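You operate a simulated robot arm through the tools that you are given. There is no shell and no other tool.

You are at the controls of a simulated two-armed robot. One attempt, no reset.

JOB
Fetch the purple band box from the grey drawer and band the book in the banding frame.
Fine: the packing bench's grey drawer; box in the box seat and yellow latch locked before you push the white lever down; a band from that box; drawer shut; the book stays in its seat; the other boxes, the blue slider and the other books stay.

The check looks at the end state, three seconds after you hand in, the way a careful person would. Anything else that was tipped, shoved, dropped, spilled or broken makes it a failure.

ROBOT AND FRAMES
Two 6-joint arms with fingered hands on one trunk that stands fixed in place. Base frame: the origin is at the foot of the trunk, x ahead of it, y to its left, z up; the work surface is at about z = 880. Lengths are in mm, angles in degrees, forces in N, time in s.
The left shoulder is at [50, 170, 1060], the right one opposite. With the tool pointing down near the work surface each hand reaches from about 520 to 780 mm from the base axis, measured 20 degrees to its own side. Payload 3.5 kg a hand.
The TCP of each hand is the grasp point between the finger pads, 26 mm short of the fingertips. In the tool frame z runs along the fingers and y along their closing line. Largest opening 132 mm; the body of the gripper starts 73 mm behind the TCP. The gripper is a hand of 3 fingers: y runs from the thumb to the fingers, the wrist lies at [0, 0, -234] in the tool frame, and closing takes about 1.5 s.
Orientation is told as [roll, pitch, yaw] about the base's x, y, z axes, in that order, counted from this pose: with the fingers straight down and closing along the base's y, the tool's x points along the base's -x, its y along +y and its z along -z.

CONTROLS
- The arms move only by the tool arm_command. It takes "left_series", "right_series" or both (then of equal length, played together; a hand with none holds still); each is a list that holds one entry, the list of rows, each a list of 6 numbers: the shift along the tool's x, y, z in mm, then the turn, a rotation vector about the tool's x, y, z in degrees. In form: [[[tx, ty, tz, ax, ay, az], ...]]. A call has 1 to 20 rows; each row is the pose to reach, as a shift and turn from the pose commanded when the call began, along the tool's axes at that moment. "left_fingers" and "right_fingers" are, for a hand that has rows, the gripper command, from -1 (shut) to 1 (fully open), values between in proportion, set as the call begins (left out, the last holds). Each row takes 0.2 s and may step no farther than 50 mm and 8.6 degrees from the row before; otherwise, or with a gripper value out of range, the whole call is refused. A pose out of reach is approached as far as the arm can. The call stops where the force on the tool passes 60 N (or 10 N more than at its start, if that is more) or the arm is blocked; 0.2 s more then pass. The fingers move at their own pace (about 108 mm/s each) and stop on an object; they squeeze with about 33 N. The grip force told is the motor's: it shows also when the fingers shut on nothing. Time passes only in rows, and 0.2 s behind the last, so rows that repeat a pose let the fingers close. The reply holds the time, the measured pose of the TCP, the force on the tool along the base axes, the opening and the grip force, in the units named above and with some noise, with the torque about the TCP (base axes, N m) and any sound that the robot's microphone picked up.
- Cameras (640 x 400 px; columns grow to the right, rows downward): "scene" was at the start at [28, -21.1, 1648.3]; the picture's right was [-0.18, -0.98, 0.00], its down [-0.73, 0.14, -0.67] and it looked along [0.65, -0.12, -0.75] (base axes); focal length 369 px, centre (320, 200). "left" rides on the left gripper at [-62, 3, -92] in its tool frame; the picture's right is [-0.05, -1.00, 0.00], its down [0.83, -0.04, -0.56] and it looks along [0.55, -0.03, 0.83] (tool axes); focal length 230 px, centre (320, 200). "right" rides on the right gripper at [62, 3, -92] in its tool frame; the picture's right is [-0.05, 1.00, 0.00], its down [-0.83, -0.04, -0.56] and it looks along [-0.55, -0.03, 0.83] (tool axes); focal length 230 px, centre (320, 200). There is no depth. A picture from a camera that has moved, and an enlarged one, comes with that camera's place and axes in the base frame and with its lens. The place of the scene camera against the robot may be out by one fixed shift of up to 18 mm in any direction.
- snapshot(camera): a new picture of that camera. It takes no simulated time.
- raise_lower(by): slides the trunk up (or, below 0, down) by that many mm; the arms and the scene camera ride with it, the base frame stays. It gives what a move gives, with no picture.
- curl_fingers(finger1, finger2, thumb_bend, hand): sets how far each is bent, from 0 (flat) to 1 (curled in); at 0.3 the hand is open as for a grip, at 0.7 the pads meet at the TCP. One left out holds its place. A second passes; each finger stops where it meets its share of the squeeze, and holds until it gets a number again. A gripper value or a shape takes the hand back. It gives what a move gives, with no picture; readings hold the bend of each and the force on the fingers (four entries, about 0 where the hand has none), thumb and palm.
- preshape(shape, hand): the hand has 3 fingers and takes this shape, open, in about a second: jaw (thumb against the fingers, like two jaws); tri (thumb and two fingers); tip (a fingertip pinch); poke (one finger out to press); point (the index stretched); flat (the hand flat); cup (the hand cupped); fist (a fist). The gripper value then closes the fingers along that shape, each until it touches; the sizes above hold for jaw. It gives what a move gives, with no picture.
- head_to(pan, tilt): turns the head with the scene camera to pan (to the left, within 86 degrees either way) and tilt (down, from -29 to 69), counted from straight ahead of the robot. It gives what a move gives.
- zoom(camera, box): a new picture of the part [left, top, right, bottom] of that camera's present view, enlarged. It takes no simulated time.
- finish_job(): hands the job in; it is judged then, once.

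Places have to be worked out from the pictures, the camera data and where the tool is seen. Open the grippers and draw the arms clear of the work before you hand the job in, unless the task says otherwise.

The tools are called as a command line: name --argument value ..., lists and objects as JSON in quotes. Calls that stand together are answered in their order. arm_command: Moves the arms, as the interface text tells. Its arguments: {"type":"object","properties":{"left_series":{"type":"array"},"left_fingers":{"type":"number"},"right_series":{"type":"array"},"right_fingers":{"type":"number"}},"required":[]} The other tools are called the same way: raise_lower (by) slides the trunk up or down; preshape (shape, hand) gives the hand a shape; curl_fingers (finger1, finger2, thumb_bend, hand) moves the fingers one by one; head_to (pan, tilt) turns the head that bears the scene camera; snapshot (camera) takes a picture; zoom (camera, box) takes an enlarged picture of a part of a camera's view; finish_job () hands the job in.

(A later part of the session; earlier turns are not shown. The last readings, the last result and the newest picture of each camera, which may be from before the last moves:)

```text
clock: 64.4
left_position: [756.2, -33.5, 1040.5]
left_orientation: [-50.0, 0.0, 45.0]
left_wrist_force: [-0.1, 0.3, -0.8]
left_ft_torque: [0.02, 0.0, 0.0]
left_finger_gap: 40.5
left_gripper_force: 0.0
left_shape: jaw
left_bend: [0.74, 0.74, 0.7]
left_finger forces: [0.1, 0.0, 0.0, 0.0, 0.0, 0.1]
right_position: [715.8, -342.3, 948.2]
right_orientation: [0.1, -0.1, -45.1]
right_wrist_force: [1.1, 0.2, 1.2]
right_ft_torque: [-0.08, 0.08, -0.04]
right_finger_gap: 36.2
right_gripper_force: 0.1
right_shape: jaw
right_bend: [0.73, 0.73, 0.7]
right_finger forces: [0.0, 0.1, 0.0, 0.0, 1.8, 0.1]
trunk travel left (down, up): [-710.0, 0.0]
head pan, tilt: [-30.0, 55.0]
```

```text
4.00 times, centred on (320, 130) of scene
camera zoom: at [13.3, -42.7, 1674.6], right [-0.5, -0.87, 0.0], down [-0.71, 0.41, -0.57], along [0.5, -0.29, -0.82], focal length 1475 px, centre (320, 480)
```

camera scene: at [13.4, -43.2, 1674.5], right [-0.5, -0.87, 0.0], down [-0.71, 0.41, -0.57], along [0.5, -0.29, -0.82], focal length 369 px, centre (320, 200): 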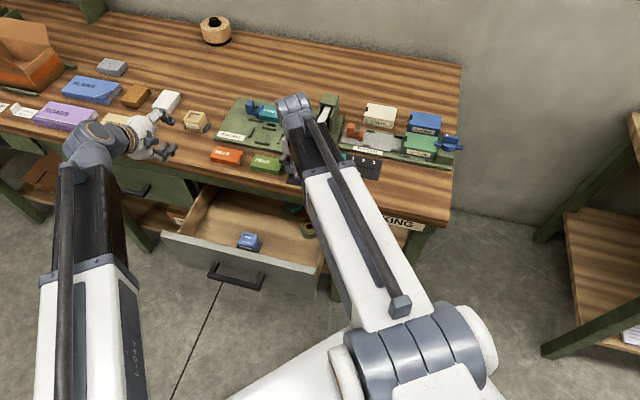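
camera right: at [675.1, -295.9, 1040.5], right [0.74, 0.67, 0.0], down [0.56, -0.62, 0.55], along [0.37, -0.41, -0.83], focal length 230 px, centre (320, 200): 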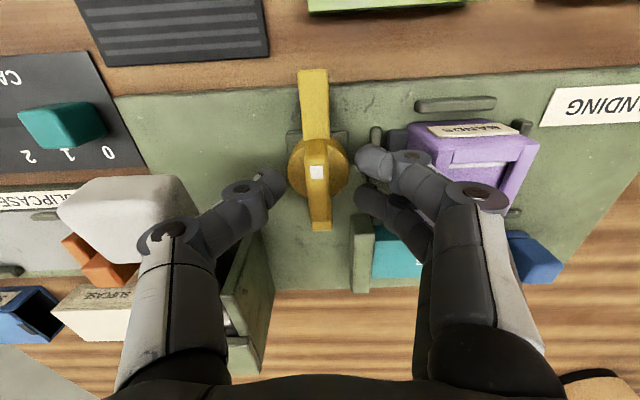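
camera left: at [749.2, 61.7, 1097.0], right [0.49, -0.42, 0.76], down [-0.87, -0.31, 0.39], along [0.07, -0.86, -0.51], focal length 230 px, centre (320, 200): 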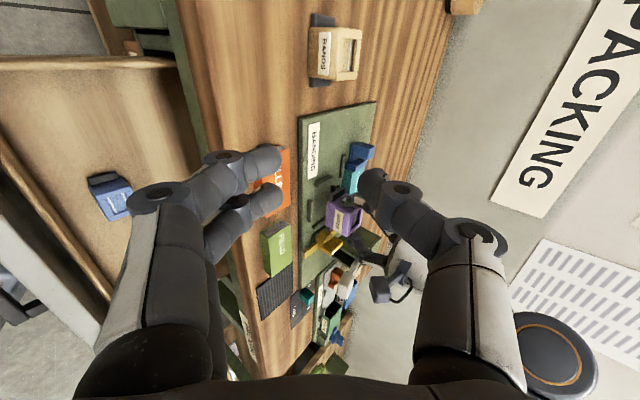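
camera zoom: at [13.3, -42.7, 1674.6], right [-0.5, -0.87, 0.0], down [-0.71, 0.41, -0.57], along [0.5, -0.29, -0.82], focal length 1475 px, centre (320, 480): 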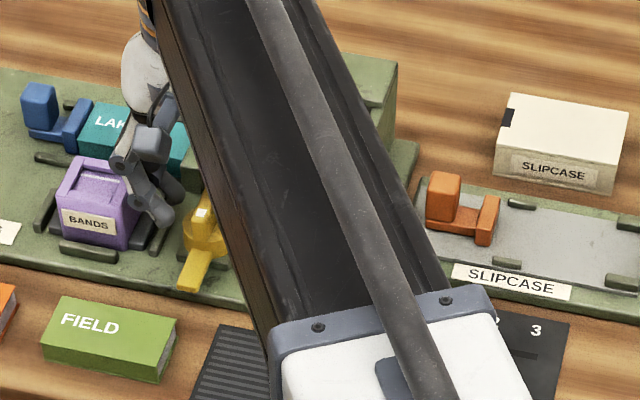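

The thumb's knuckle is right beside the lever knob. Closing draws the thumb away from it and onto the fin, so I close gently by position, onto the fin.

arm_command --right_series '[[[0, 0, 0, 0, 0, 0], [0, 0, 0, 0, 0, 0], [0, 0, 0, 0, 0, 0], [0, 0, 0, 0, 0, 0], [0, 0, 0, 0, 0, 0]]]' --right_fingers -1

snapshot --camera "right"

zoom --camera "left" --box '[310, 220, 390, 320]'

```text
clock: 65.6
left_position: [758.0, -33.9, 1040.5]
left_orientation: [-49.9, 0.0, 45.0]
left_wrist_force: [-0.1, -0.3, 0.9]
left_ft_torque: [-0.04, -0.01, 0.01]
left_finger_gap: 40.6
left_gripper_force: 0.1
left_shape: jaw
left_bend: [0.74, 0.74, 0.7]
left_finger forces: [0.0, 0.1, 0.0, 0.0, 0.0, 0.0]
right_position: [716.7, -341.8, 948.6]
right_orientation: [0.1, 0.0, -44.9]
right_wrist_force: [9.3, 9.6, 1.8]
right_ft_torque: [0.24, -0.27, -0.02]
right_finger_gap: 9.5
right_gripper_force: 33.0
right_shape: jaw
right_bend: [0.69, 0.68, 0.72]
right_finger forces: [18.9, 19.0, 0.1, 0.1, 24.3, 0.0]
trunk travel left (down, up): [-710.0, 0.0]
head pan, tilt: [-30.0, 55.0]
```

```text
taken
camera right: at [676.0, -294.9, 1040.2], right [0.74, 0.67, 0.0], down [0.56, -0.62, 0.55], along [0.37, -0.41, -0.83], focal length 230 px, centre (320, 200)
```

right: 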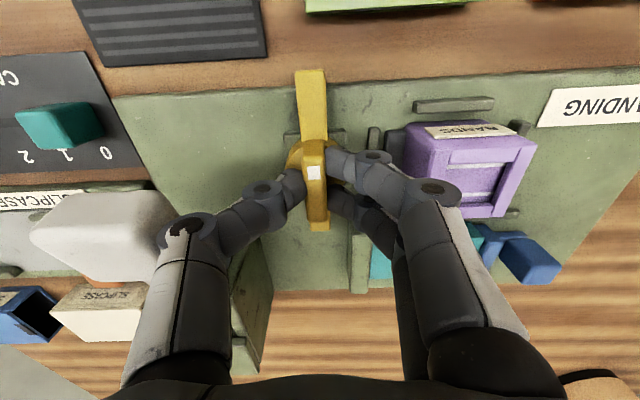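

```text
4.00 times, centred on (350, 270) of left
camera zoom: at [750.0, 62.6, 1096.4], right [0.49, -0.42, 0.76], down [-0.87, -0.31, 0.39], along [0.07, -0.86, -0.51], focal length 920 px, centre (200, -80)
```

zoom: 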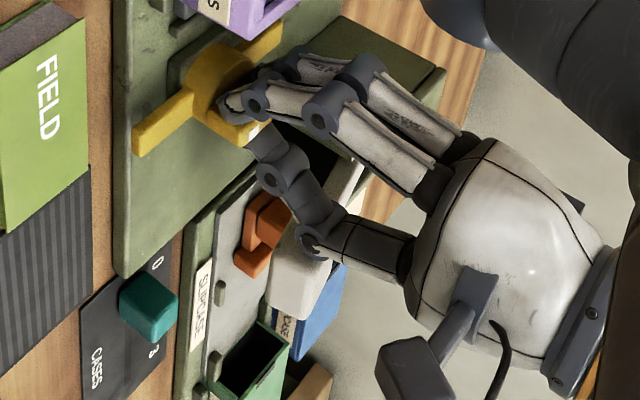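

The fin is firmly gripped and the lever is clear of the thumb. I test-turn a few degrees anticlockwise (from above) and read the torque to find which way the latch goes.

arm_command --right_series '[[[0, 0, 0, 0, 0, -3], [0, 0, 0, 0, 0, -6], [0, 0, 0, 0, 0, -6]]]'

zoom --camera "left" --box '[290, 160, 390, 290]'

zoom --camera "right" --box '[220, 50, 420, 240]'

```text
clock: 66.4
left_position: [757.6, -33.5, 1040.0]
left_orientation: [-50.0, 0.1, 45.0]
left_wrist_force: [0.1, 0.2, -0.3]
left_ft_torque: [-0.02, 0.01, -0.03]
left_finger_gap: 40.8
left_gripper_force: 0.1
left_shape: jaw
left_bend: [0.74, 0.74, 0.7]
left_finger forces: [0.1, 0.1, 0.0, 0.1, 0.0, 0.1]
right_position: [716.7, -340.6, 949.2]
right_orientation: [0.1, -0.1, -39.0]
right_wrist_force: [9.2, 10.8, 2.3]
right_ft_torque: [0.33, -0.22, -0.25]
right_finger_gap: 9.1
right_gripper_force: 32.9
right_shape: jaw
right_bend: [0.68, 0.69, 0.72]
right_finger forces: [22.8, 17.1, 0.1, 0.0, 25.1, 0.0]
trunk travel left (down, up): [-710.0, 0.0]
head pan, tilt: [-30.0, 55.0]
```

```text
3.08 times, centred on (340, 225) of left
camera zoom: at [749.8, 62.8, 1096.5], right [0.49, -0.42, 0.76], down [-0.87, -0.31, 0.39], along [0.07, -0.86, -0.51], focal length 708 px, centre (258, 123)
```

zoom: 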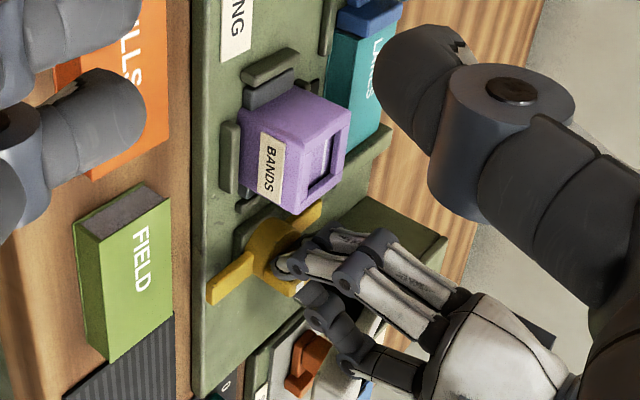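

```text
2.11 times, centred on (320, 145) of right
camera zoom: at [671.3, -299.5, 1040.3], right [0.67, 0.74, 0.0], down [0.62, -0.56, 0.55], along [0.41, -0.37, -0.83], focal length 484 px, centre (320, 316)
```

zoom: 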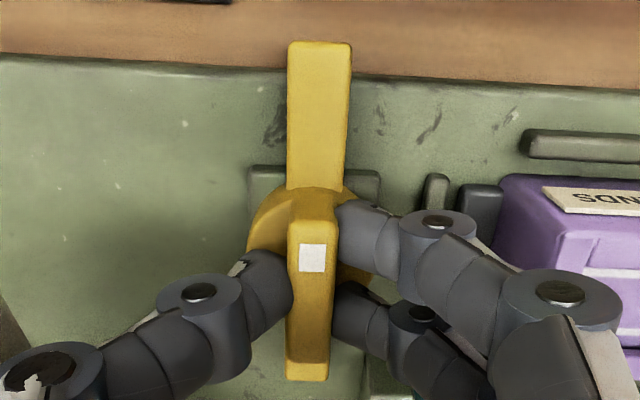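

The bar hardly moved and the torque rose, so anticlockwise looks blocked. I go back and test clockwise.

arm_command --right_series '[[[0, 0, 0, 0, 0, 4], [0, 0, 0, 0, 0, 8], [0, 0, 0, 0, 0, 12], [0, 0, 0, 0, 0, 16], [0, 0, 0, 0, 0, 16]]]'

zoom --camera "left" --box '[290, 160, 390, 290]'

zoom --camera "right" --box '[220, 50, 420, 240]'

```text
clock: 67.6
left_position: [756.9, -34.1, 1040.2]
left_orientation: [-50.0, 0.1, 44.9]
left_wrist_force: [0.3, -0.4, -0.1]
left_ft_torque: [-0.02, -0.02, 0.03]
left_finger_gap: 40.6
left_gripper_force: 0.0
left_shape: jaw
left_bend: [0.74, 0.74, 0.7]
left_finger forces: [0.0, 0.0, 0.1, 0.0, 0.0, 0.1]
right_position: [715.3, -340.9, 948.4]
right_orientation: [0.1, 0.0, -55.1]
right_wrist_force: [12.7, 11.2, 1.7]
right_ft_torque: [0.31, -0.38, 0.07]
right_finger_gap: 8.9
right_gripper_force: 33.2
right_shape: jaw
right_bend: [0.68, 0.68, 0.72]
right_finger forces: [18.9, 20.8, 0.0, 0.1, 23.5, 0.0]
trunk travel left (down, up): [-710.0, 0.0]
head pan, tilt: [-30.0, 55.0]
```

```text
3.08 times, centred on (340, 225) of left
camera zoom: at [750.1, 62.6, 1096.3], right [0.49, -0.42, 0.76], down [-0.87, -0.31, 0.39], along [0.07, -0.86, -0.51], focal length 708 px, centre (258, 123)
```

zoom: 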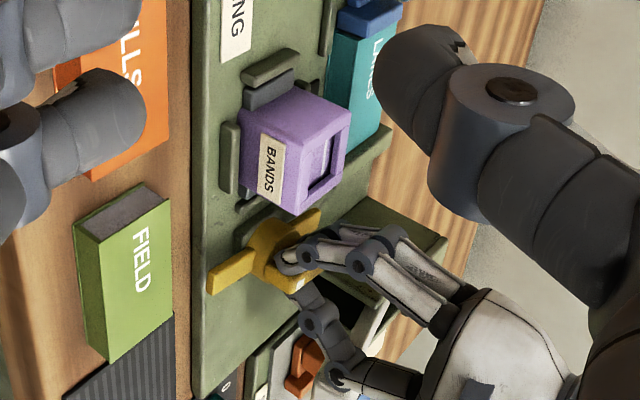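

```text
2.11 times, centred on (320, 145) of right
camera zoom: at [684.9, -288.7, 1040.3], right [0.85, 0.53, 0.0], down [0.44, -0.71, 0.55], along [0.29, -0.47, -0.83], focal length 484 px, centre (320, 316)
```

zoom: 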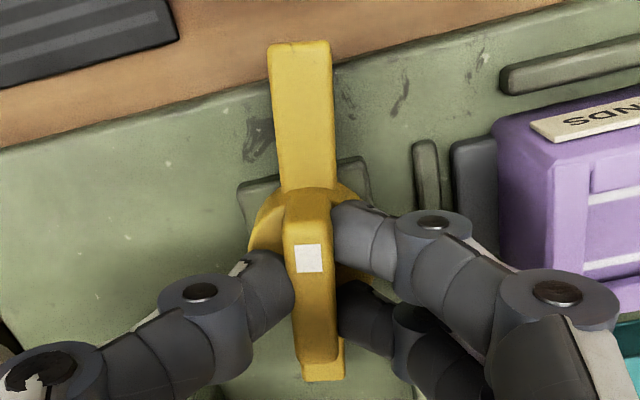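

Clockwise the bar turns freely with the hand (torque ≈ 0), swinging its front arm towards the box. I keep turning clockwise in steps.

arm_command --right_series '[[[0, 0, 0, 0, 0, 7], [0, 0, 0, 0, 0, 14], [0, 0, 0, 0, 0, 21], [0, 0, 0, 0, 0, 28], [0, 0, 0, 0, 0, 35]]]'

zoom --camera "left" --box '[290, 160, 390, 290]'

zoom --camera "right" --box '[220, 50, 420, 240]'

```text
clock: 68.8
left_position: [756.8, -32.8, 1039.3]
left_orientation: [-50.0, 0.2, 45.0]
left_wrist_force: [0.4, 0.0, -0.2]
left_ft_torque: [0.0, -0.01, 0.01]
left_finger_gap: 40.7
left_gripper_force: 0.1
left_shape: jaw
left_bend: [0.74, 0.74, 0.7]
left_finger forces: [0.0, 0.0, 0.0, 0.0, 0.0, 0.0]
right_position: [717.4, -341.5, 948.0]
right_orientation: [0.2, 0.1, -90.2]
right_wrist_force: [20.4, 5.4, 4.4]
right_ft_torque: [0.07, -0.56, 0.06]
right_finger_gap: 9.0
right_gripper_force: 33.2
right_shape: jaw
right_bend: [0.68, 0.68, 0.72]
right_finger forces: [21.3, 22.5, 0.0, 0.1, 22.7, 0.1]
trunk travel left (down, up): [-710.0, 0.0]
head pan, tilt: [-30.0, 55.0]
```

```text
3.08 times, centred on (340, 225) of left
camera zoom: at [750.6, 62.2, 1096.0], right [0.49, -0.42, 0.76], down [-0.87, -0.31, 0.39], along [0.07, -0.86, -0.51], focal length 708 px, centre (258, 123)
```

zoom: 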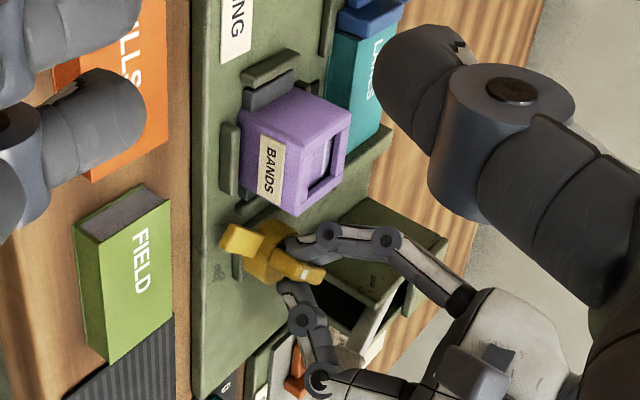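

```text
2.11 times, centred on (320, 145) of right
camera zoom: at [721.8, -280.2, 1040.2], right [1.0, -0.06, 0.0], down [-0.05, -0.83, 0.56], along [-0.03, -0.55, -0.83], focal length 484 px, centre (320, 316)
```

zoom: 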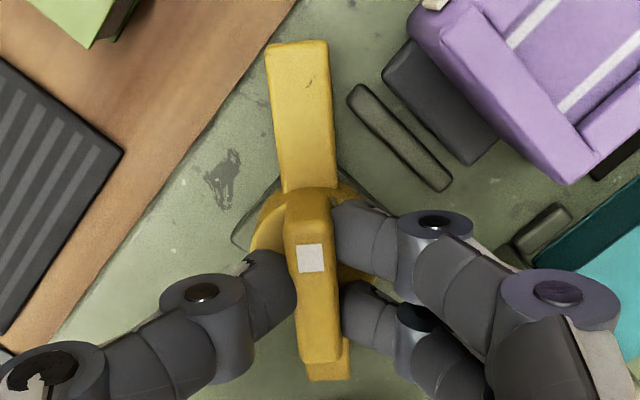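

Halfway (bar at 45°) with no resistance. The small side force comes from the fin sitting about 1.5 mm off the hand's centre, so I correct that and continue clockwise.

arm_command --right_series '[[[0, 1, 0, 0, 0, 7], [0, 1.5, 0, 0, 0, 14], [0, 1.5, 0, 0, 0, 21], [0, 1.5, 0, 0, 0, 28], [0, 1.5, 0, 0, 0, 35]]]'

zoom --camera "left" --box '[290, 160, 390, 290]'

zoom --camera "right" --box '[220, 50, 420, 240]'

```text
clock: 70.0
left_position: [757.7, -34.4, 1039.4]
left_orientation: [-49.8, -0.1, 44.9]
left_wrist_force: [0.2, 0.2, 0.5]
left_ft_torque: [0.01, 0.01, 0.01]
left_finger_gap: 40.8
left_gripper_force: 0.1
left_shape: jaw
left_bend: [0.74, 0.74, 0.7]
left_finger forces: [0.1, 0.0, 0.0, 0.1, 0.0, 0.1]
right_position: [718.4, -343.1, 948.0]
right_orientation: [0.1, 0.1, -125.2]
right_wrist_force: [18.9, -4.8, 8.7]
right_ft_torque: [-0.19, -0.48, 0.08]
right_finger_gap: 8.3
right_gripper_force: 33.4
right_shape: jaw
right_bend: [0.68, 0.68, 0.72]
right_finger forces: [21.1, 22.0, 0.0, 0.0, 23.9, 0.0]
trunk travel left (down, up): [-710.0, 0.0]
head pan, tilt: [-30.0, 55.0]
```

```text
3.08 times, centred on (340, 225) of left
camera zoom: at [750.2, 61.4, 1096.3], right [0.49, -0.42, 0.76], down [-0.87, -0.31, 0.39], along [0.07, -0.86, -0.51], focal length 708 px, centre (258, 123)
```

zoom: 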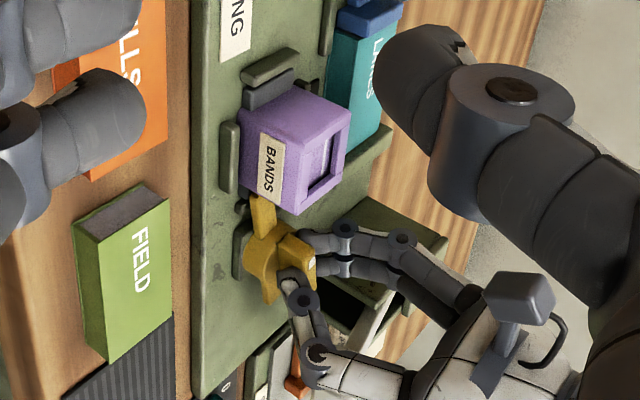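

```text
2.11 times, centred on (320, 145) of right
camera zoom: at [757.5, -294.6, 1040.1], right [0.79, -0.62, 0.0], down [-0.52, -0.65, 0.55], along [-0.34, -0.44, -0.83], focal length 484 px, centre (320, 316)
```

zoom: 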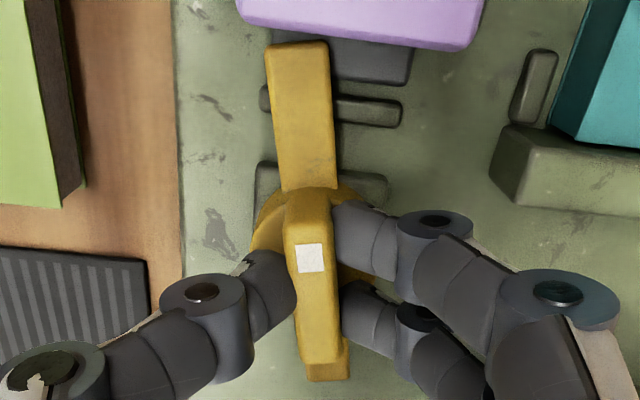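

The arm now lies over the box's lug at about 80°. I turn the last 10° and a touch more to reach the stop.

arm_command --right_series '[[[0, 0, 0, 0, 0, 5], [0, 0, 0, 0, 0, 10], [0, 0, 0, 0, 0, 10]]]'

zoom --camera "left" --box '[290, 160, 390, 290]'

zoom --camera "right" --box '[220, 50, 420, 240]'

```text
clock: 70.8
left_position: [757.5, -36.0, 1040.1]
left_orientation: [-49.9, 0.0, 45.0]
left_wrist_force: [0.1, 0.2, -0.5]
left_ft_torque: [0.0, -0.03, 0.0]
left_finger_gap: 40.7
left_gripper_force: 0.0
left_shape: jaw
left_bend: [0.74, 0.74, 0.7]
left_finger forces: [0.0, 0.0, 0.0, 0.1, 0.0, 0.1]
right_position: [718.4, -342.8, 948.2]
right_orientation: [0.0, 0.1, -135.2]
right_wrist_force: [18.9, -11.9, 9.9]
right_ft_torque: [-0.35, -0.49, 0.05]
right_finger_gap: 8.8
right_gripper_force: 33.4
right_shape: jaw
right_bend: [0.68, 0.68, 0.72]
right_finger forces: [21.9, 22.4, 0.0, 0.0, 23.1, 0.0]
trunk travel left (down, up): [-710.0, 0.0]
head pan, tilt: [-30.0, 55.0]
```

```text
3.08 times, centred on (340, 225) of left
camera zoom: at [750.1, 60.9, 1096.4], right [0.49, -0.42, 0.76], down [-0.87, -0.31, 0.39], along [0.07, -0.86, -0.51], focal length 708 px, centre (258, 123)
```

zoom: 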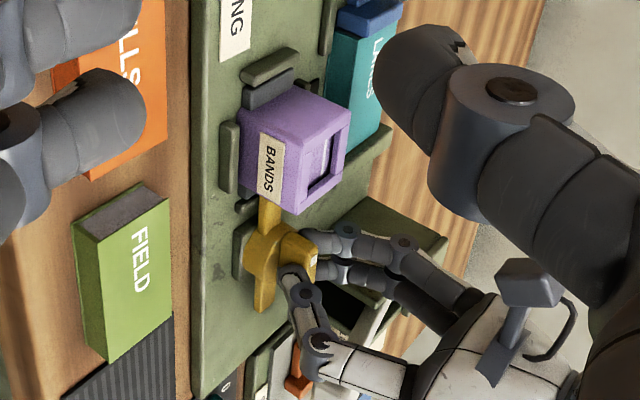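

```text
2.11 times, centred on (320, 145) of right
camera zoom: at [765.3, -302.3, 1040.1], right [0.67, -0.75, 0.0], down [-0.62, -0.55, 0.55], along [-0.41, -0.37, -0.83], focal length 484 px, centre (320, 316)
```

zoom: 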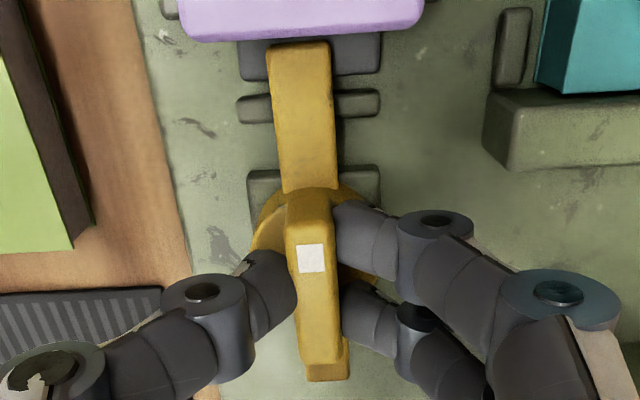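

The bar now points straight over the box's lug, about 88° by the image, and there's still no stop. I turn a few more degrees gently until I feel it.

arm_command --right_series '[[[0, 0, 0, 0, 0, 2], [0, 0, 0, 0, 0, 4], [0, 0, 0, 0, 0, 4]]]'

zoom --camera "right" --box '[220, 50, 420, 240]'

```text
clock: 71.6
left_position: [756.4, -35.6, 1039.4]
left_orientation: [-50.0, 0.1, 45.1]
left_wrist_force: [0.3, -0.6, -0.3]
left_ft_torque: [0.01, 0.02, 0.02]
left_finger_gap: 40.5
left_gripper_force: 0.0
left_shape: jaw
left_bend: [0.74, 0.74, 0.7]
left_finger forces: [0.1, 0.0, 0.0, 0.0, 0.1, 0.0]
right_position: [718.9, -343.5, 947.4]
right_orientation: [0.1, 0.1, -139.0]
right_wrist_force: [17.9, -14.1, 9.8]
right_ft_torque: [-0.43, -0.48, 0.19]
right_finger_gap: 8.6
right_gripper_force: 33.2
right_shape: jaw
right_bend: [0.68, 0.68, 0.72]
right_finger forces: [21.2, 24.1, 0.1, 0.0, 23.0, 0.1]
trunk travel left (down, up): [-710.0, 0.0]
head pan, tilt: [-30.0, 55.0]
```

```text
2.11 times, centred on (320, 145) of right
camera zoom: at [767.9, -305.3, 1040.1], right [0.61, -0.79, 0.0], down [-0.66, -0.51, 0.55], along [-0.44, -0.34, -0.83], focal length 484 px, centre (320, 316)
```

zoom: 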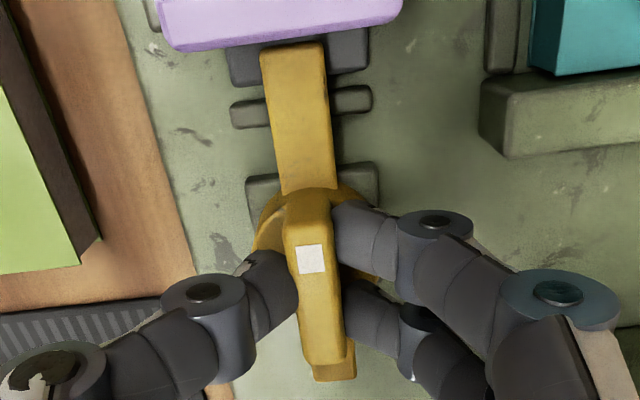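

The torque rose to 0.19 N m and the bar stopped following, so it's at its 90° stop, over the lug. I open the fingers and lift straight off.

arm_command --right_series '[[[0, 0, 0, 0, 0, 0], [0, 0, 0, 0, 0, 0], [0, 0, 0, 0, 0, 0], [0, 0, -20, 0, 0, 0], [0, 0, -45, 0, 0, 0], [0, 0, -75, 0, 0, 0]]]' --right_fingers -0.5

snapshot --camera "right"

zoom --camera "right" --box '[220, 70, 420, 230]'

zoom --camera "left" --box '[290, 160, 390, 290]'

```text
clock: 73.0
left_position: [757.7, -34.6, 1041.1]
left_orientation: [-49.9, -0.1, 45.0]
left_wrist_force: [-1.0, -0.3, -0.3]
left_ft_torque: [0.04, -0.01, 0.03]
left_finger_gap: 40.5
left_gripper_force: 0.1
left_shape: jaw
left_bend: [0.74, 0.74, 0.7]
left_finger forces: [0.0, 0.0, 0.1, 0.1, 0.1, 0.0]
right_position: [718.0, -342.2, 1024.3]
right_orientation: [-0.2, 0.1, -139.0]
right_wrist_force: [0.0, 0.6, -0.2]
right_ft_torque: [-0.06, -0.01, 0.02]
right_finger_gap: 32.9
right_gripper_force: 0.1
right_shape: jaw
right_bend: [0.73, 0.73, 0.7]
right_finger forces: [0.0, 0.1, 0.0, 0.0, 0.1, 0.1]
trunk travel left (down, up): [-710.0, 0.0]
head pan, tilt: [-30.0, 55.0]
```

```text
taken
camera right: at [767.2, -305.0, 1115.3], right [0.61, -0.79, 0.0], down [-0.66, -0.51, 0.55], along [-0.44, -0.34, -0.83], focal length 230 px, centre (320, 200)
```

right: 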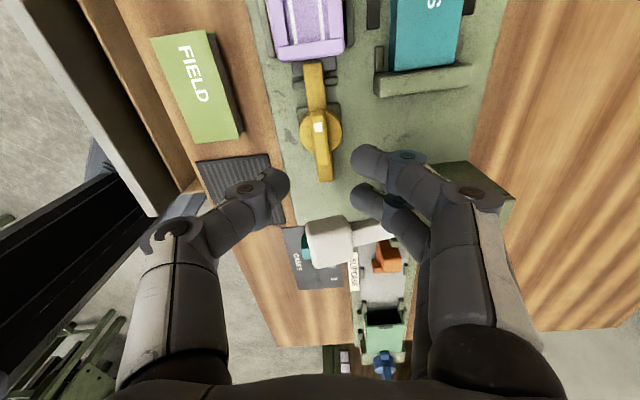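

```text
2.50 times, centred on (320, 150) of right
camera zoom: at [767.2, -305.0, 1115.3], right [0.61, -0.79, 0.0], down [-0.66, -0.51, 0.55], along [-0.44, -0.34, -0.83], focal length 575 px, centre (320, 325)
```

zoom: 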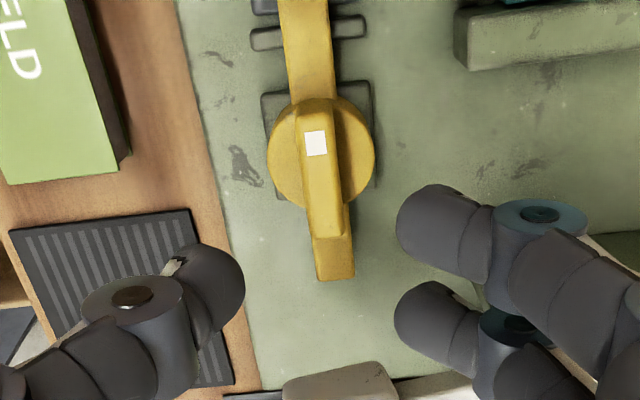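

```text
3.08 times, centred on (340, 225) of left
camera zoom: at [749.2, 61.7, 1097.0], right [0.49, -0.42, 0.76], down [-0.87, -0.31, 0.39], along [0.07, -0.86, -0.51], focal length 708 px, centre (258, 123)
```

zoom: 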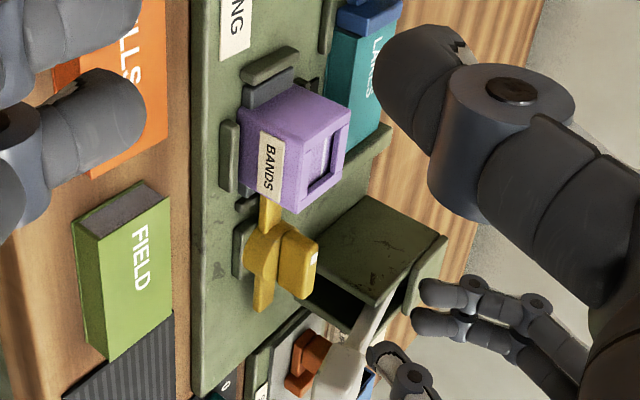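

The latch bar now lies exactly along the bench over the lug (computed direction is pure u), and the white mark points at the box. Now I measure the white lever's knob precisely.

zoom --camera "right" --box '[270, 170, 430, 300]'

zoom --camera "left" --box '[320, 230, 400, 310]'

zoom --camera "scene" --box '[240, 80, 400, 180]'

```text
3.08 times, centred on (350, 235) of right
camera zoom: at [767.2, -305.0, 1115.3], right [0.61, -0.79, 0.0], down [-0.66, -0.51, 0.55], along [-0.44, -0.34, -0.83], focal length 708 px, centre (228, 92)
```

zoom: 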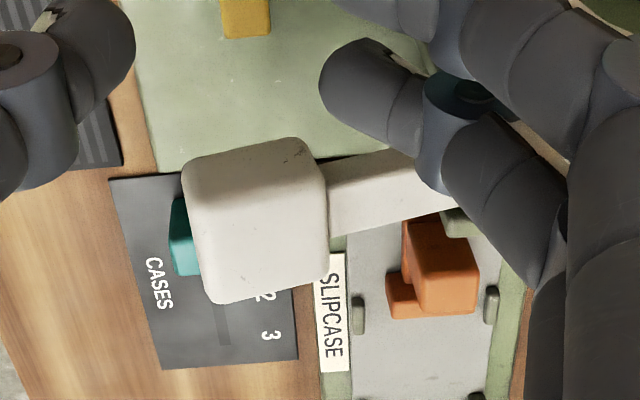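

```text
5.00 times, centred on (360, 270) of left
camera zoom: at [749.2, 61.7, 1097.0], right [0.49, -0.42, 0.76], down [-0.87, -0.31, 0.39], along [0.07, -0.86, -0.51], focal length 1150 px, centre (120, -150)
```

zoom: 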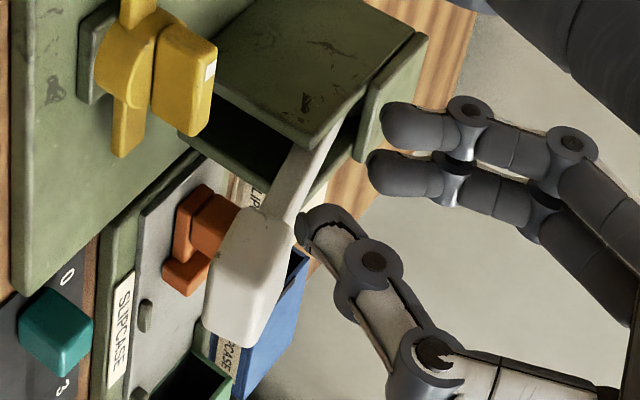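

```text
4.00 times, centred on (320, 130) of scene
camera zoom: at [13.1, -42.8, 1674.5], right [-0.5, -0.87, 0.0], down [-0.71, 0.41, -0.57], along [0.5, -0.29, -0.82], focal length 1475 px, centre (320, 480)
```

zoom: 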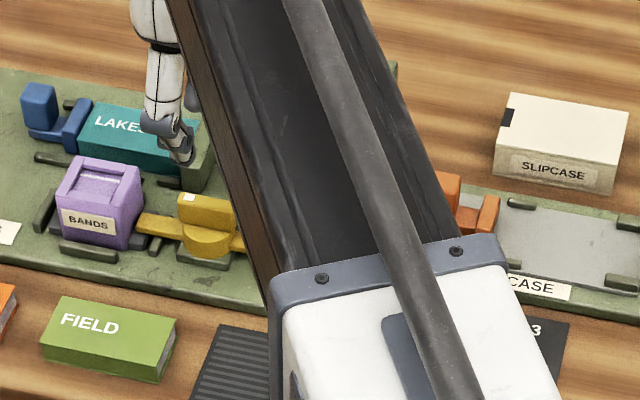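

Both views place the knob at about (662, −397), top z ≈ 975; the lever is raised, with its pivot in the tower behind. I close the fingers into a blunt tip and hover over the knob.

arm_command --right_series '[[[0, 0, -16, 0, 0, 0], [-26, 1.5, -16, 0, 0, -2], [-52, 3, -16, 0, 0, -4], [-78.2, 4.6, -16, 0, 0, -4], [-78.2, 4.6, -16, 0, 0, -4]]]' --right_fingers -1

snapshot --camera "right"

zoom --camera "left" --box '[290, 190, 410, 320]'

```text
clock: 74.2
left_position: [757.5, -35.0, 1041.3]
left_orientation: [-50.1, 0.1, 44.9]
left_wrist_force: [-0.1, 0.3, 0.9]
left_ft_torque: [-0.01, 0.02, -0.06]
left_finger_gap: 40.6
left_gripper_force: 0.0
left_shape: jaw
left_bend: [0.74, 0.74, 0.7]
left_finger forces: [0.0, 0.0, 0.0, 0.1, 0.0, 0.1]
right_position: [660.4, -397.2, 1038.5]
right_orientation: [0.0, 0.2, -135.0]
right_wrist_force: [0.2, 0.2, 0.3]
right_ft_torque: [0.0, -0.02, 0.01]
right_finger_gap: 0.0
right_gripper_force: 33.0
right_shape: jaw
right_bend: [0.68, 0.68, 0.74]
right_finger forces: [0.0, 0.1, 0.1, 0.1, 0.0, 0.0]
trunk travel left (down, up): [-710.0, 0.0]
head pan, tilt: [-30.0, 55.0]
```

```text
taken
camera right: at [707.8, -355.6, 1131.3], right [0.67, -0.74, 0.0], down [-0.62, -0.56, 0.55], along [-0.41, -0.37, -0.83], focal length 230 px, centre (320, 200)
```

right: 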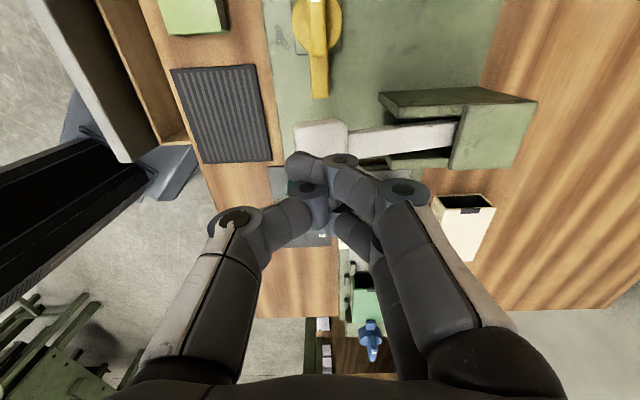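

```text
3.08 times, centred on (350, 255) of left
camera zoom: at [749.3, 61.8, 1096.9], right [0.49, -0.42, 0.76], down [-0.87, -0.31, 0.39], along [0.07, -0.86, -0.51], focal length 708 px, centre (228, 31)
```

zoom: 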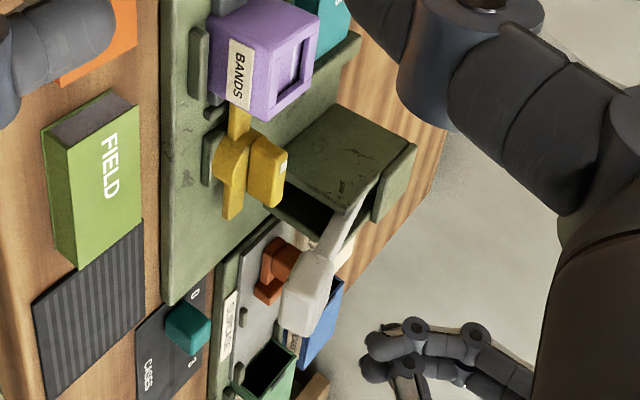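

The tip is centred over the knob (knob v 732–768, u ≈ −188; TCP u = −186, v = 748). I start pressing down in small steps and watch the force.

arm_command --right_series '[[[1, 2, 12, 0, 0, 0], [1, 2, 24, 0, 0, 0], [1, 2, 34, 0, 0, 0], [1, 2, 42, 0, 0, 0], [1, 2, 50, 0, 0, 0]]]'

zoom --camera "left" --box '[290, 190, 410, 320]'

```text
clock: 75.4
left_position: [757.4, -33.7, 1039.4]
left_orientation: [-50.0, -0.1, 45.0]
left_wrist_force: [-0.1, 0.3, 0.5]
left_ft_torque: [0.03, 0.0, -0.01]
left_finger_gap: 40.5
left_gripper_force: 0.0
left_shape: jaw
left_bend: [0.74, 0.74, 0.7]
left_finger forces: [0.0, 0.1, 0.1, 0.0, 0.1, 0.0]
right_position: [663.4, -399.2, 990.0]
right_orientation: [-0.1, 0.1, -135.1]
right_wrist_force: [-0.1, -0.5, 1.5]
right_ft_torque: [0.02, 0.02, 0.03]
right_finger_gap: 0.1
right_gripper_force: 32.8
right_shape: jaw
right_bend: [0.68, 0.68, 0.74]
right_finger forces: [0.0, 0.0, 0.1, 0.1, 0.1, 0.1]
trunk travel left (down, up): [-710.0, 0.0]
head pan, tilt: [-30.0, 55.0]
```

```text
3.08 times, centred on (350, 255) of left
camera zoom: at [749.2, 61.7, 1097.0], right [0.49, -0.42, 0.76], down [-0.87, -0.31, 0.39], along [0.07, -0.86, -0.51], focal length 708 px, centre (228, 31)
```

zoom: 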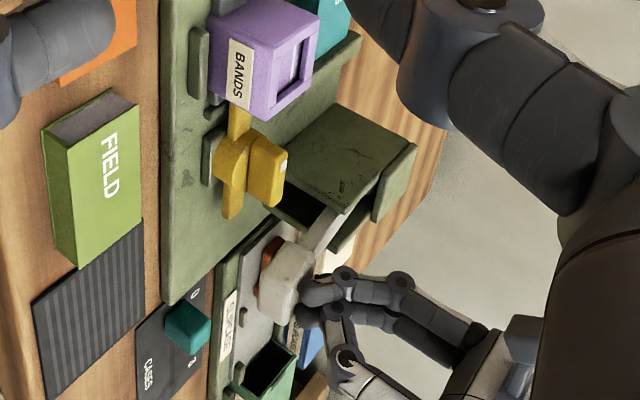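

The lever moves down easily with only 1.5 N. Deeper down, the knuckles could reach the tower behind, so I lean the hand 20° towards the front and continue pressing.

arm_command --right_series '[[[0, -3, -15, 0, 0, 0], [0, -6, -15, -7, 0, 0], [0, -9, -15, -14, 0, 0], [0, -9, -15, -20, 0, 0], [0, -9, 0, -20, 0, 0], [0, -9, 10, -20, 0, 0], [0, -8, 20, -20, 0, 0]]]'

zoom --camera "left" --box '[290, 190, 410, 320]'

snapshot --camera "right"

```text
clock: 77.0
left_position: [755.5, -33.6, 1040.4]
left_orientation: [-50.1, 0.0, 45.0]
left_wrist_force: [-0.7, 0.0, 0.3]
left_ft_torque: [0.02, -0.03, 0.01]
left_finger_gap: 40.3
left_gripper_force: 0.0
left_shape: jaw
left_bend: [0.74, 0.74, 0.7]
left_finger forces: [0.1, 0.0, 0.0, 0.1, 0.0, 0.0]
right_position: [657.7, -391.4, 969.6]
right_orientation: [20.1, 0.0, -135.1]
right_wrist_force: [-0.1, 1.7, 2.7]
right_ft_torque: [0.03, 0.03, -0.01]
right_finger_gap: 0.0
right_gripper_force: 33.2
right_shape: jaw
right_bend: [0.68, 0.68, 0.74]
right_finger forces: [0.0, 0.0, 0.1, 0.1, 0.1, 0.1]
trunk travel left (down, up): [-710.0, 0.0]
head pan, tilt: [-30.0, 55.0]
```

```text
3.08 times, centred on (350, 255) of left
camera zoom: at [749.1, 61.9, 1097.1], right [0.49, -0.42, 0.77], down [-0.87, -0.31, 0.39], along [0.07, -0.86, -0.51], focal length 708 px, centre (228, 31)
```

zoom: 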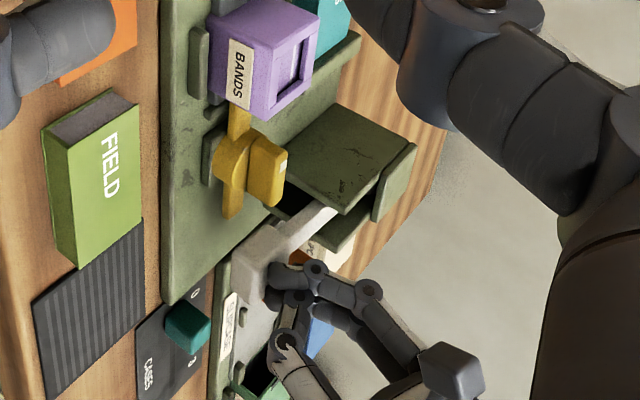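

```text
taken
camera right: at [681.7, -327.8, 1057.2], right [0.63, -0.7, 0.34], down [-0.75, -0.42, 0.51], along [-0.21, -0.57, -0.79], focal length 230 px, centre (320, 200)
```

right: 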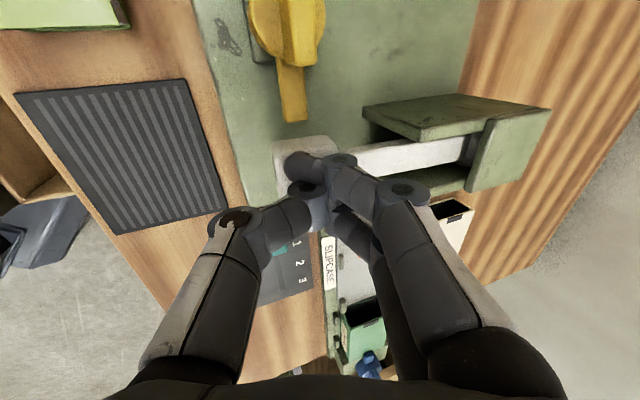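

The lever follows down smoothly at under 3 N and the knuckles stay clear of the tower. I press on by 40 mm, stopping early if it bottoms out.

arm_command --right_series '[[[0, -2, 7.8, 0, 0, 0], [0, -4, 15.6, 0, 0, 0], [0, -6, 23.4, 0, 0, 0], [0, -8, 31.2, 0, 0, 0], [0, -9.9, 39, 0, 0, 0]]]'

zoom --camera "left" --box '[290, 150, 410, 320]'

snapshot --camera "right"

```text
clock: 78.3
left_position: [754.7, -33.5, 1042.0]
left_orientation: [-50.1, -0.1, 45.0]
left_wrist_force: [-0.4, -0.2, 0.0]
left_ft_torque: [-0.02, 0.0, 0.02]
left_finger_gap: 40.6
left_gripper_force: 0.0
left_shape: jaw
left_bend: [0.74, 0.74, 0.7]
left_finger forces: [0.0, 0.1, 0.1, 0.0, 0.1, 0.0]
right_position: [662.2, -396.3, 941.8]
right_orientation: [21.1, 0.5, -135.0]
right_wrist_force: [-6.3, -0.3, 35.5]
right_ft_torque: [0.19, 0.45, 0.04]
right_finger_gap: 0.1
right_gripper_force: 33.5
right_shape: jaw
right_bend: [0.73, 0.73, 0.75]
right_finger forces: [22.9, 24.3, 0.0, 0.0, 0.1, 0.0]
trunk travel left (down, up): [-710.0, 0.0]
head pan, tilt: [-30.0, 55.0]
stopped in row 5 (right hand): the force on the tool passed its limit at 62 N (the readings are from after the stop); the commanded pose is now the measured one
```

```text
2.35 times, centred on (350, 235) of left
camera zoom: at [747.1, 62.3, 1098.8], right [0.49, -0.42, 0.77], down [-0.87, -0.31, 0.39], along [0.07, -0.86, -0.51], focal length 541 px, centre (249, 118)
```

zoom: 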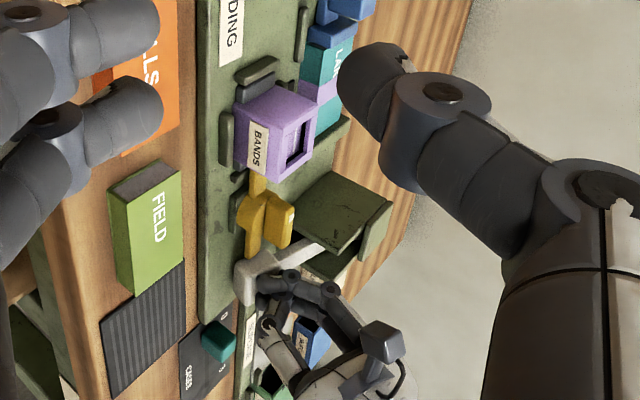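

```text
taken
camera right: at [685.1, -331.8, 1028.8], right [0.62, -0.7, 0.36], down [-0.76, -0.42, 0.5], along [-0.2, -0.58, -0.79], focal length 230 px, centre (320, 200)
```

right: 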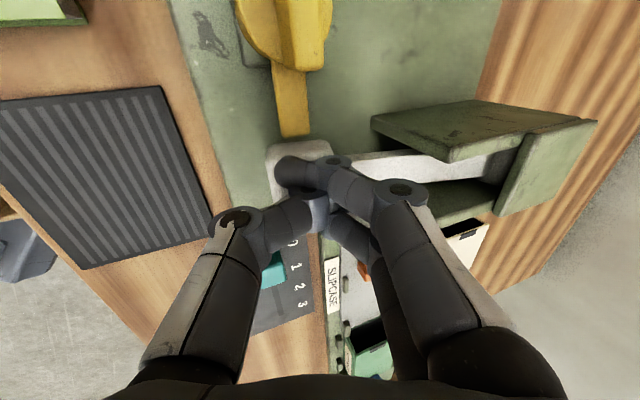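

The lever bottomed out at 62 N, and a purple band now shows across the LAKES book. I zoom in to confirm.

zoom --camera "left" --box '[310, 140, 380, 220]'

zoom --camera "scene" --box '[200, 80, 320, 170]'

```text
5.00 times, centred on (345, 180) of left
camera zoom: at [747.1, 62.3, 1098.8], right [0.49, -0.42, 0.77], down [-0.87, -0.31, 0.39], along [0.07, -0.86, -0.51], focal length 1150 px, centre (195, 300)
```

zoom: 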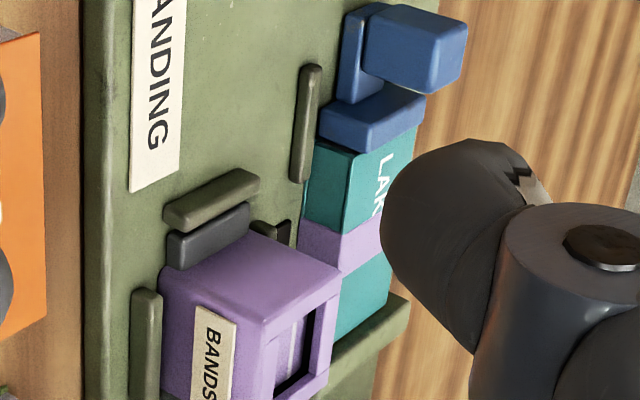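

```text
4.44 times, centred on (260, 125) of scene
camera zoom: at [9.8, -41.4, 1674.7], right [-0.5, -0.87, 0.0], down [-0.71, 0.41, -0.58], along [0.5, -0.29, -0.82], focal length 1638 px, centre (587, 533)
```

zoom: 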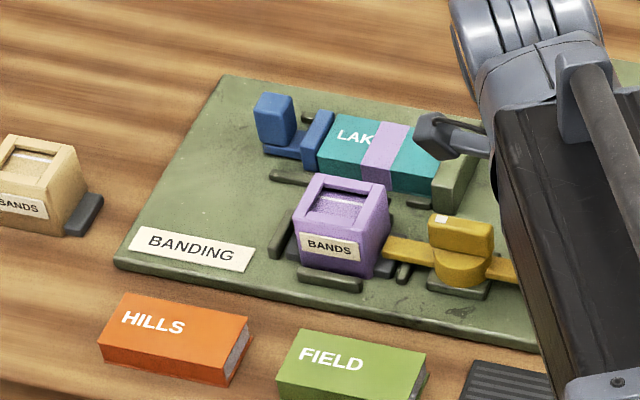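

The book carries a purple band, and it still sits in its seat with the box seated and the latch locked. I lift the right hand off the lever.

arm_command --right_series '[[[0, 6, -15.5, 0, 0, 0], [0, 18, -46.5, 0, 0, 0], [0, 36, -93, 0, 0, 0], [0, 43, -111, 0, 0, 0]]]'

snapshot --camera "left"

zoom --camera "left" --box '[290, 150, 410, 320]'

```text
clock: 79.3
left_position: [756.8, -35.3, 1039.7]
left_orientation: [-50.0, 0.0, 45.0]
left_wrist_force: [0.7, 0.3, 0.9]
left_ft_torque: [0.0, 0.0, -0.01]
left_finger_gap: 40.5
left_gripper_force: 0.0
left_shape: jaw
left_bend: [0.74, 0.74, 0.7]
left_finger forces: [0.0, 0.0, 0.0, 0.0, 0.0, 0.0]
right_position: [663.8, -396.6, 1054.6]
right_orientation: [20.6, 0.4, -135.0]
right_wrist_force: [-0.2, 0.0, 0.7]
right_ft_torque: [-0.01, 0.04, -0.01]
right_finger_gap: 0.1
right_gripper_force: 33.0
right_shape: jaw
right_bend: [0.7, 0.7, 0.75]
right_finger forces: [0.0, 0.1, 0.1, 0.0, 0.0, 0.0]
trunk travel left (down, up): [-710.0, 0.0]
head pan, tilt: [-30.0, 55.0]
```

```text
taken
camera left: at [749.4, 61.6, 1096.8], right [0.49, -0.42, 0.76], down [-0.87, -0.31, 0.39], along [0.07, -0.86, -0.51], focal length 230 px, centre (320, 200)
```

left: 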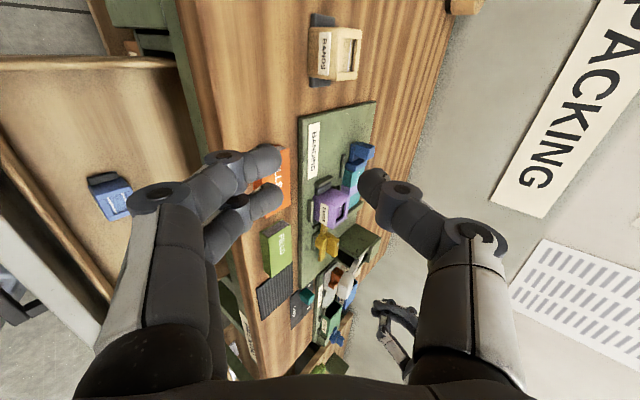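

```text
2.35 times, centred on (350, 235) of left
camera zoom: at [749.4, 61.6, 1096.8], right [0.49, -0.42, 0.76], down [-0.87, -0.31, 0.39], along [0.07, -0.86, -0.51], focal length 541 px, centre (249, 118)
```

zoom: 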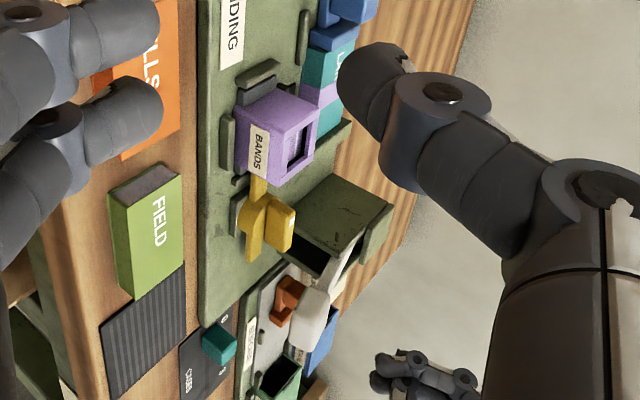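

The lever sprang back up and everything on the frame is in place. I straighten the right hand and retract it upwards, turning the wrist back.

arm_command --right_series '[[[0, 14, -37.4, 6.9, 0, 0], [0, 28, -75, 13.8, 0, 0], [0, 35, -93.6, 20.6, 0, 0]]]' --right_fingers 0

arm_command --right_series '[[[-12.2, -5.8, -2.7, 0, 0, -8.2], [-24.4, -11.6, -5.5, 0, 0, -16.4], [-36.5, -17.3, -8.2, 0, 0, -24.5], [-48.7, -23.1, -10.9, 0, 0, -32.7], [-60.9, -28.9, -13.6, 0, 0, -40.9], [-73.1, -34.7, -16.4, 0, 0, -49.1], [-85.3, -40.5, -19.1, 0, 0, -57.3], [-97.5, -46.3, -21.8, 0, 0, -65.5], [-109.6, -52, -24.5, 0, 0, -73.6], [-121.8, -57.8, -27.3, 0, 0, -81.8], [-134, -63.6, -30, 0, 0, -90]]]'

snapshot --camera "scene"

```text
clock: 80.1
left_position: [756.7, -34.0, 1040.4]
left_orientation: [-50.0, 0.0, 45.1]
left_wrist_force: [0.4, 0.0, 0.0]
left_ft_torque: [-0.02, -0.02, -0.01]
left_finger_gap: 40.5
left_gripper_force: 0.1
left_shape: jaw
left_bend: [0.74, 0.74, 0.7]
left_finger forces: [0.0, 0.0, 0.0, 0.0, 0.1, 0.1]
right_position: [663.3, -396.7, 1154.9]
right_orientation: [0.0, 0.3, -135.1]
right_wrist_force: [0.0, -0.1, 0.7]
right_ft_torque: [-0.02, 0.0, 0.03]
right_finger_gap: 65.3
right_gripper_force: 0.1
right_shape: jaw
right_bend: [0.73, 0.73, 0.7]
right_finger forces: [0.1, 0.1, 0.0, 0.1, 0.1, 0.1]
trunk travel left (down, up): [-710.0, 0.0]
head pan, tilt: [-30.0, 55.0]
```

```text
clock: 82.5
left_position: [756.3, -34.1, 1041.3]
left_orientation: [-49.9, 0.0, 45.0]
left_wrist_force: [-0.2, 0.7, -0.2]
left_ft_torque: [0.0, -0.03, -0.03]
left_finger_gap: 40.4
left_gripper_force: 0.1
left_shape: jaw
left_bend: [0.74, 0.74, 0.7]
left_finger forces: [0.1, 0.1, 0.0, 0.0, 0.0, 0.0]
right_position: [524.3, -447.3, 1184.1]
right_orientation: [0.3, -0.1, -44.9]
right_wrist_force: [0.0, 0.0, -0.1]
right_ft_torque: [-0.03, -0.01, -0.01]
right_finger_gap: 65.6
right_gripper_force: 0.2
right_shape: jaw
right_bend: [0.73, 0.73, 0.7]
right_finger forces: [0.0, 0.1, 0.0, 0.1, 0.0, 0.0]
trunk travel left (down, up): [-710.0, 0.0]
head pan, tilt: [-30.0, 55.0]
```

```text
taken
camera scene: at [13.0, -43.0, 1674.5], right [-0.5, -0.87, 0.0], down [-0.71, 0.41, -0.57], along [0.5, -0.29, -0.82], focal length 369 px, centre (320, 200)
```

scene: 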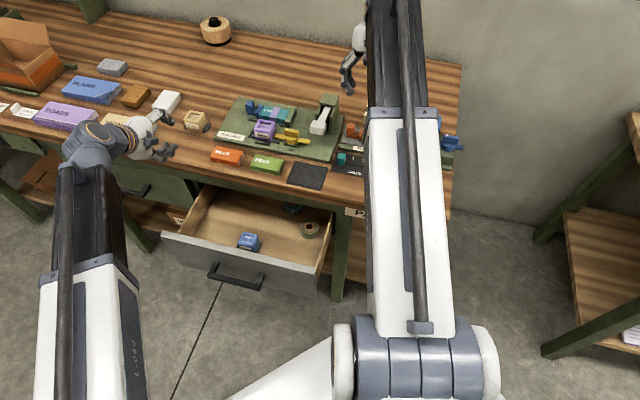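

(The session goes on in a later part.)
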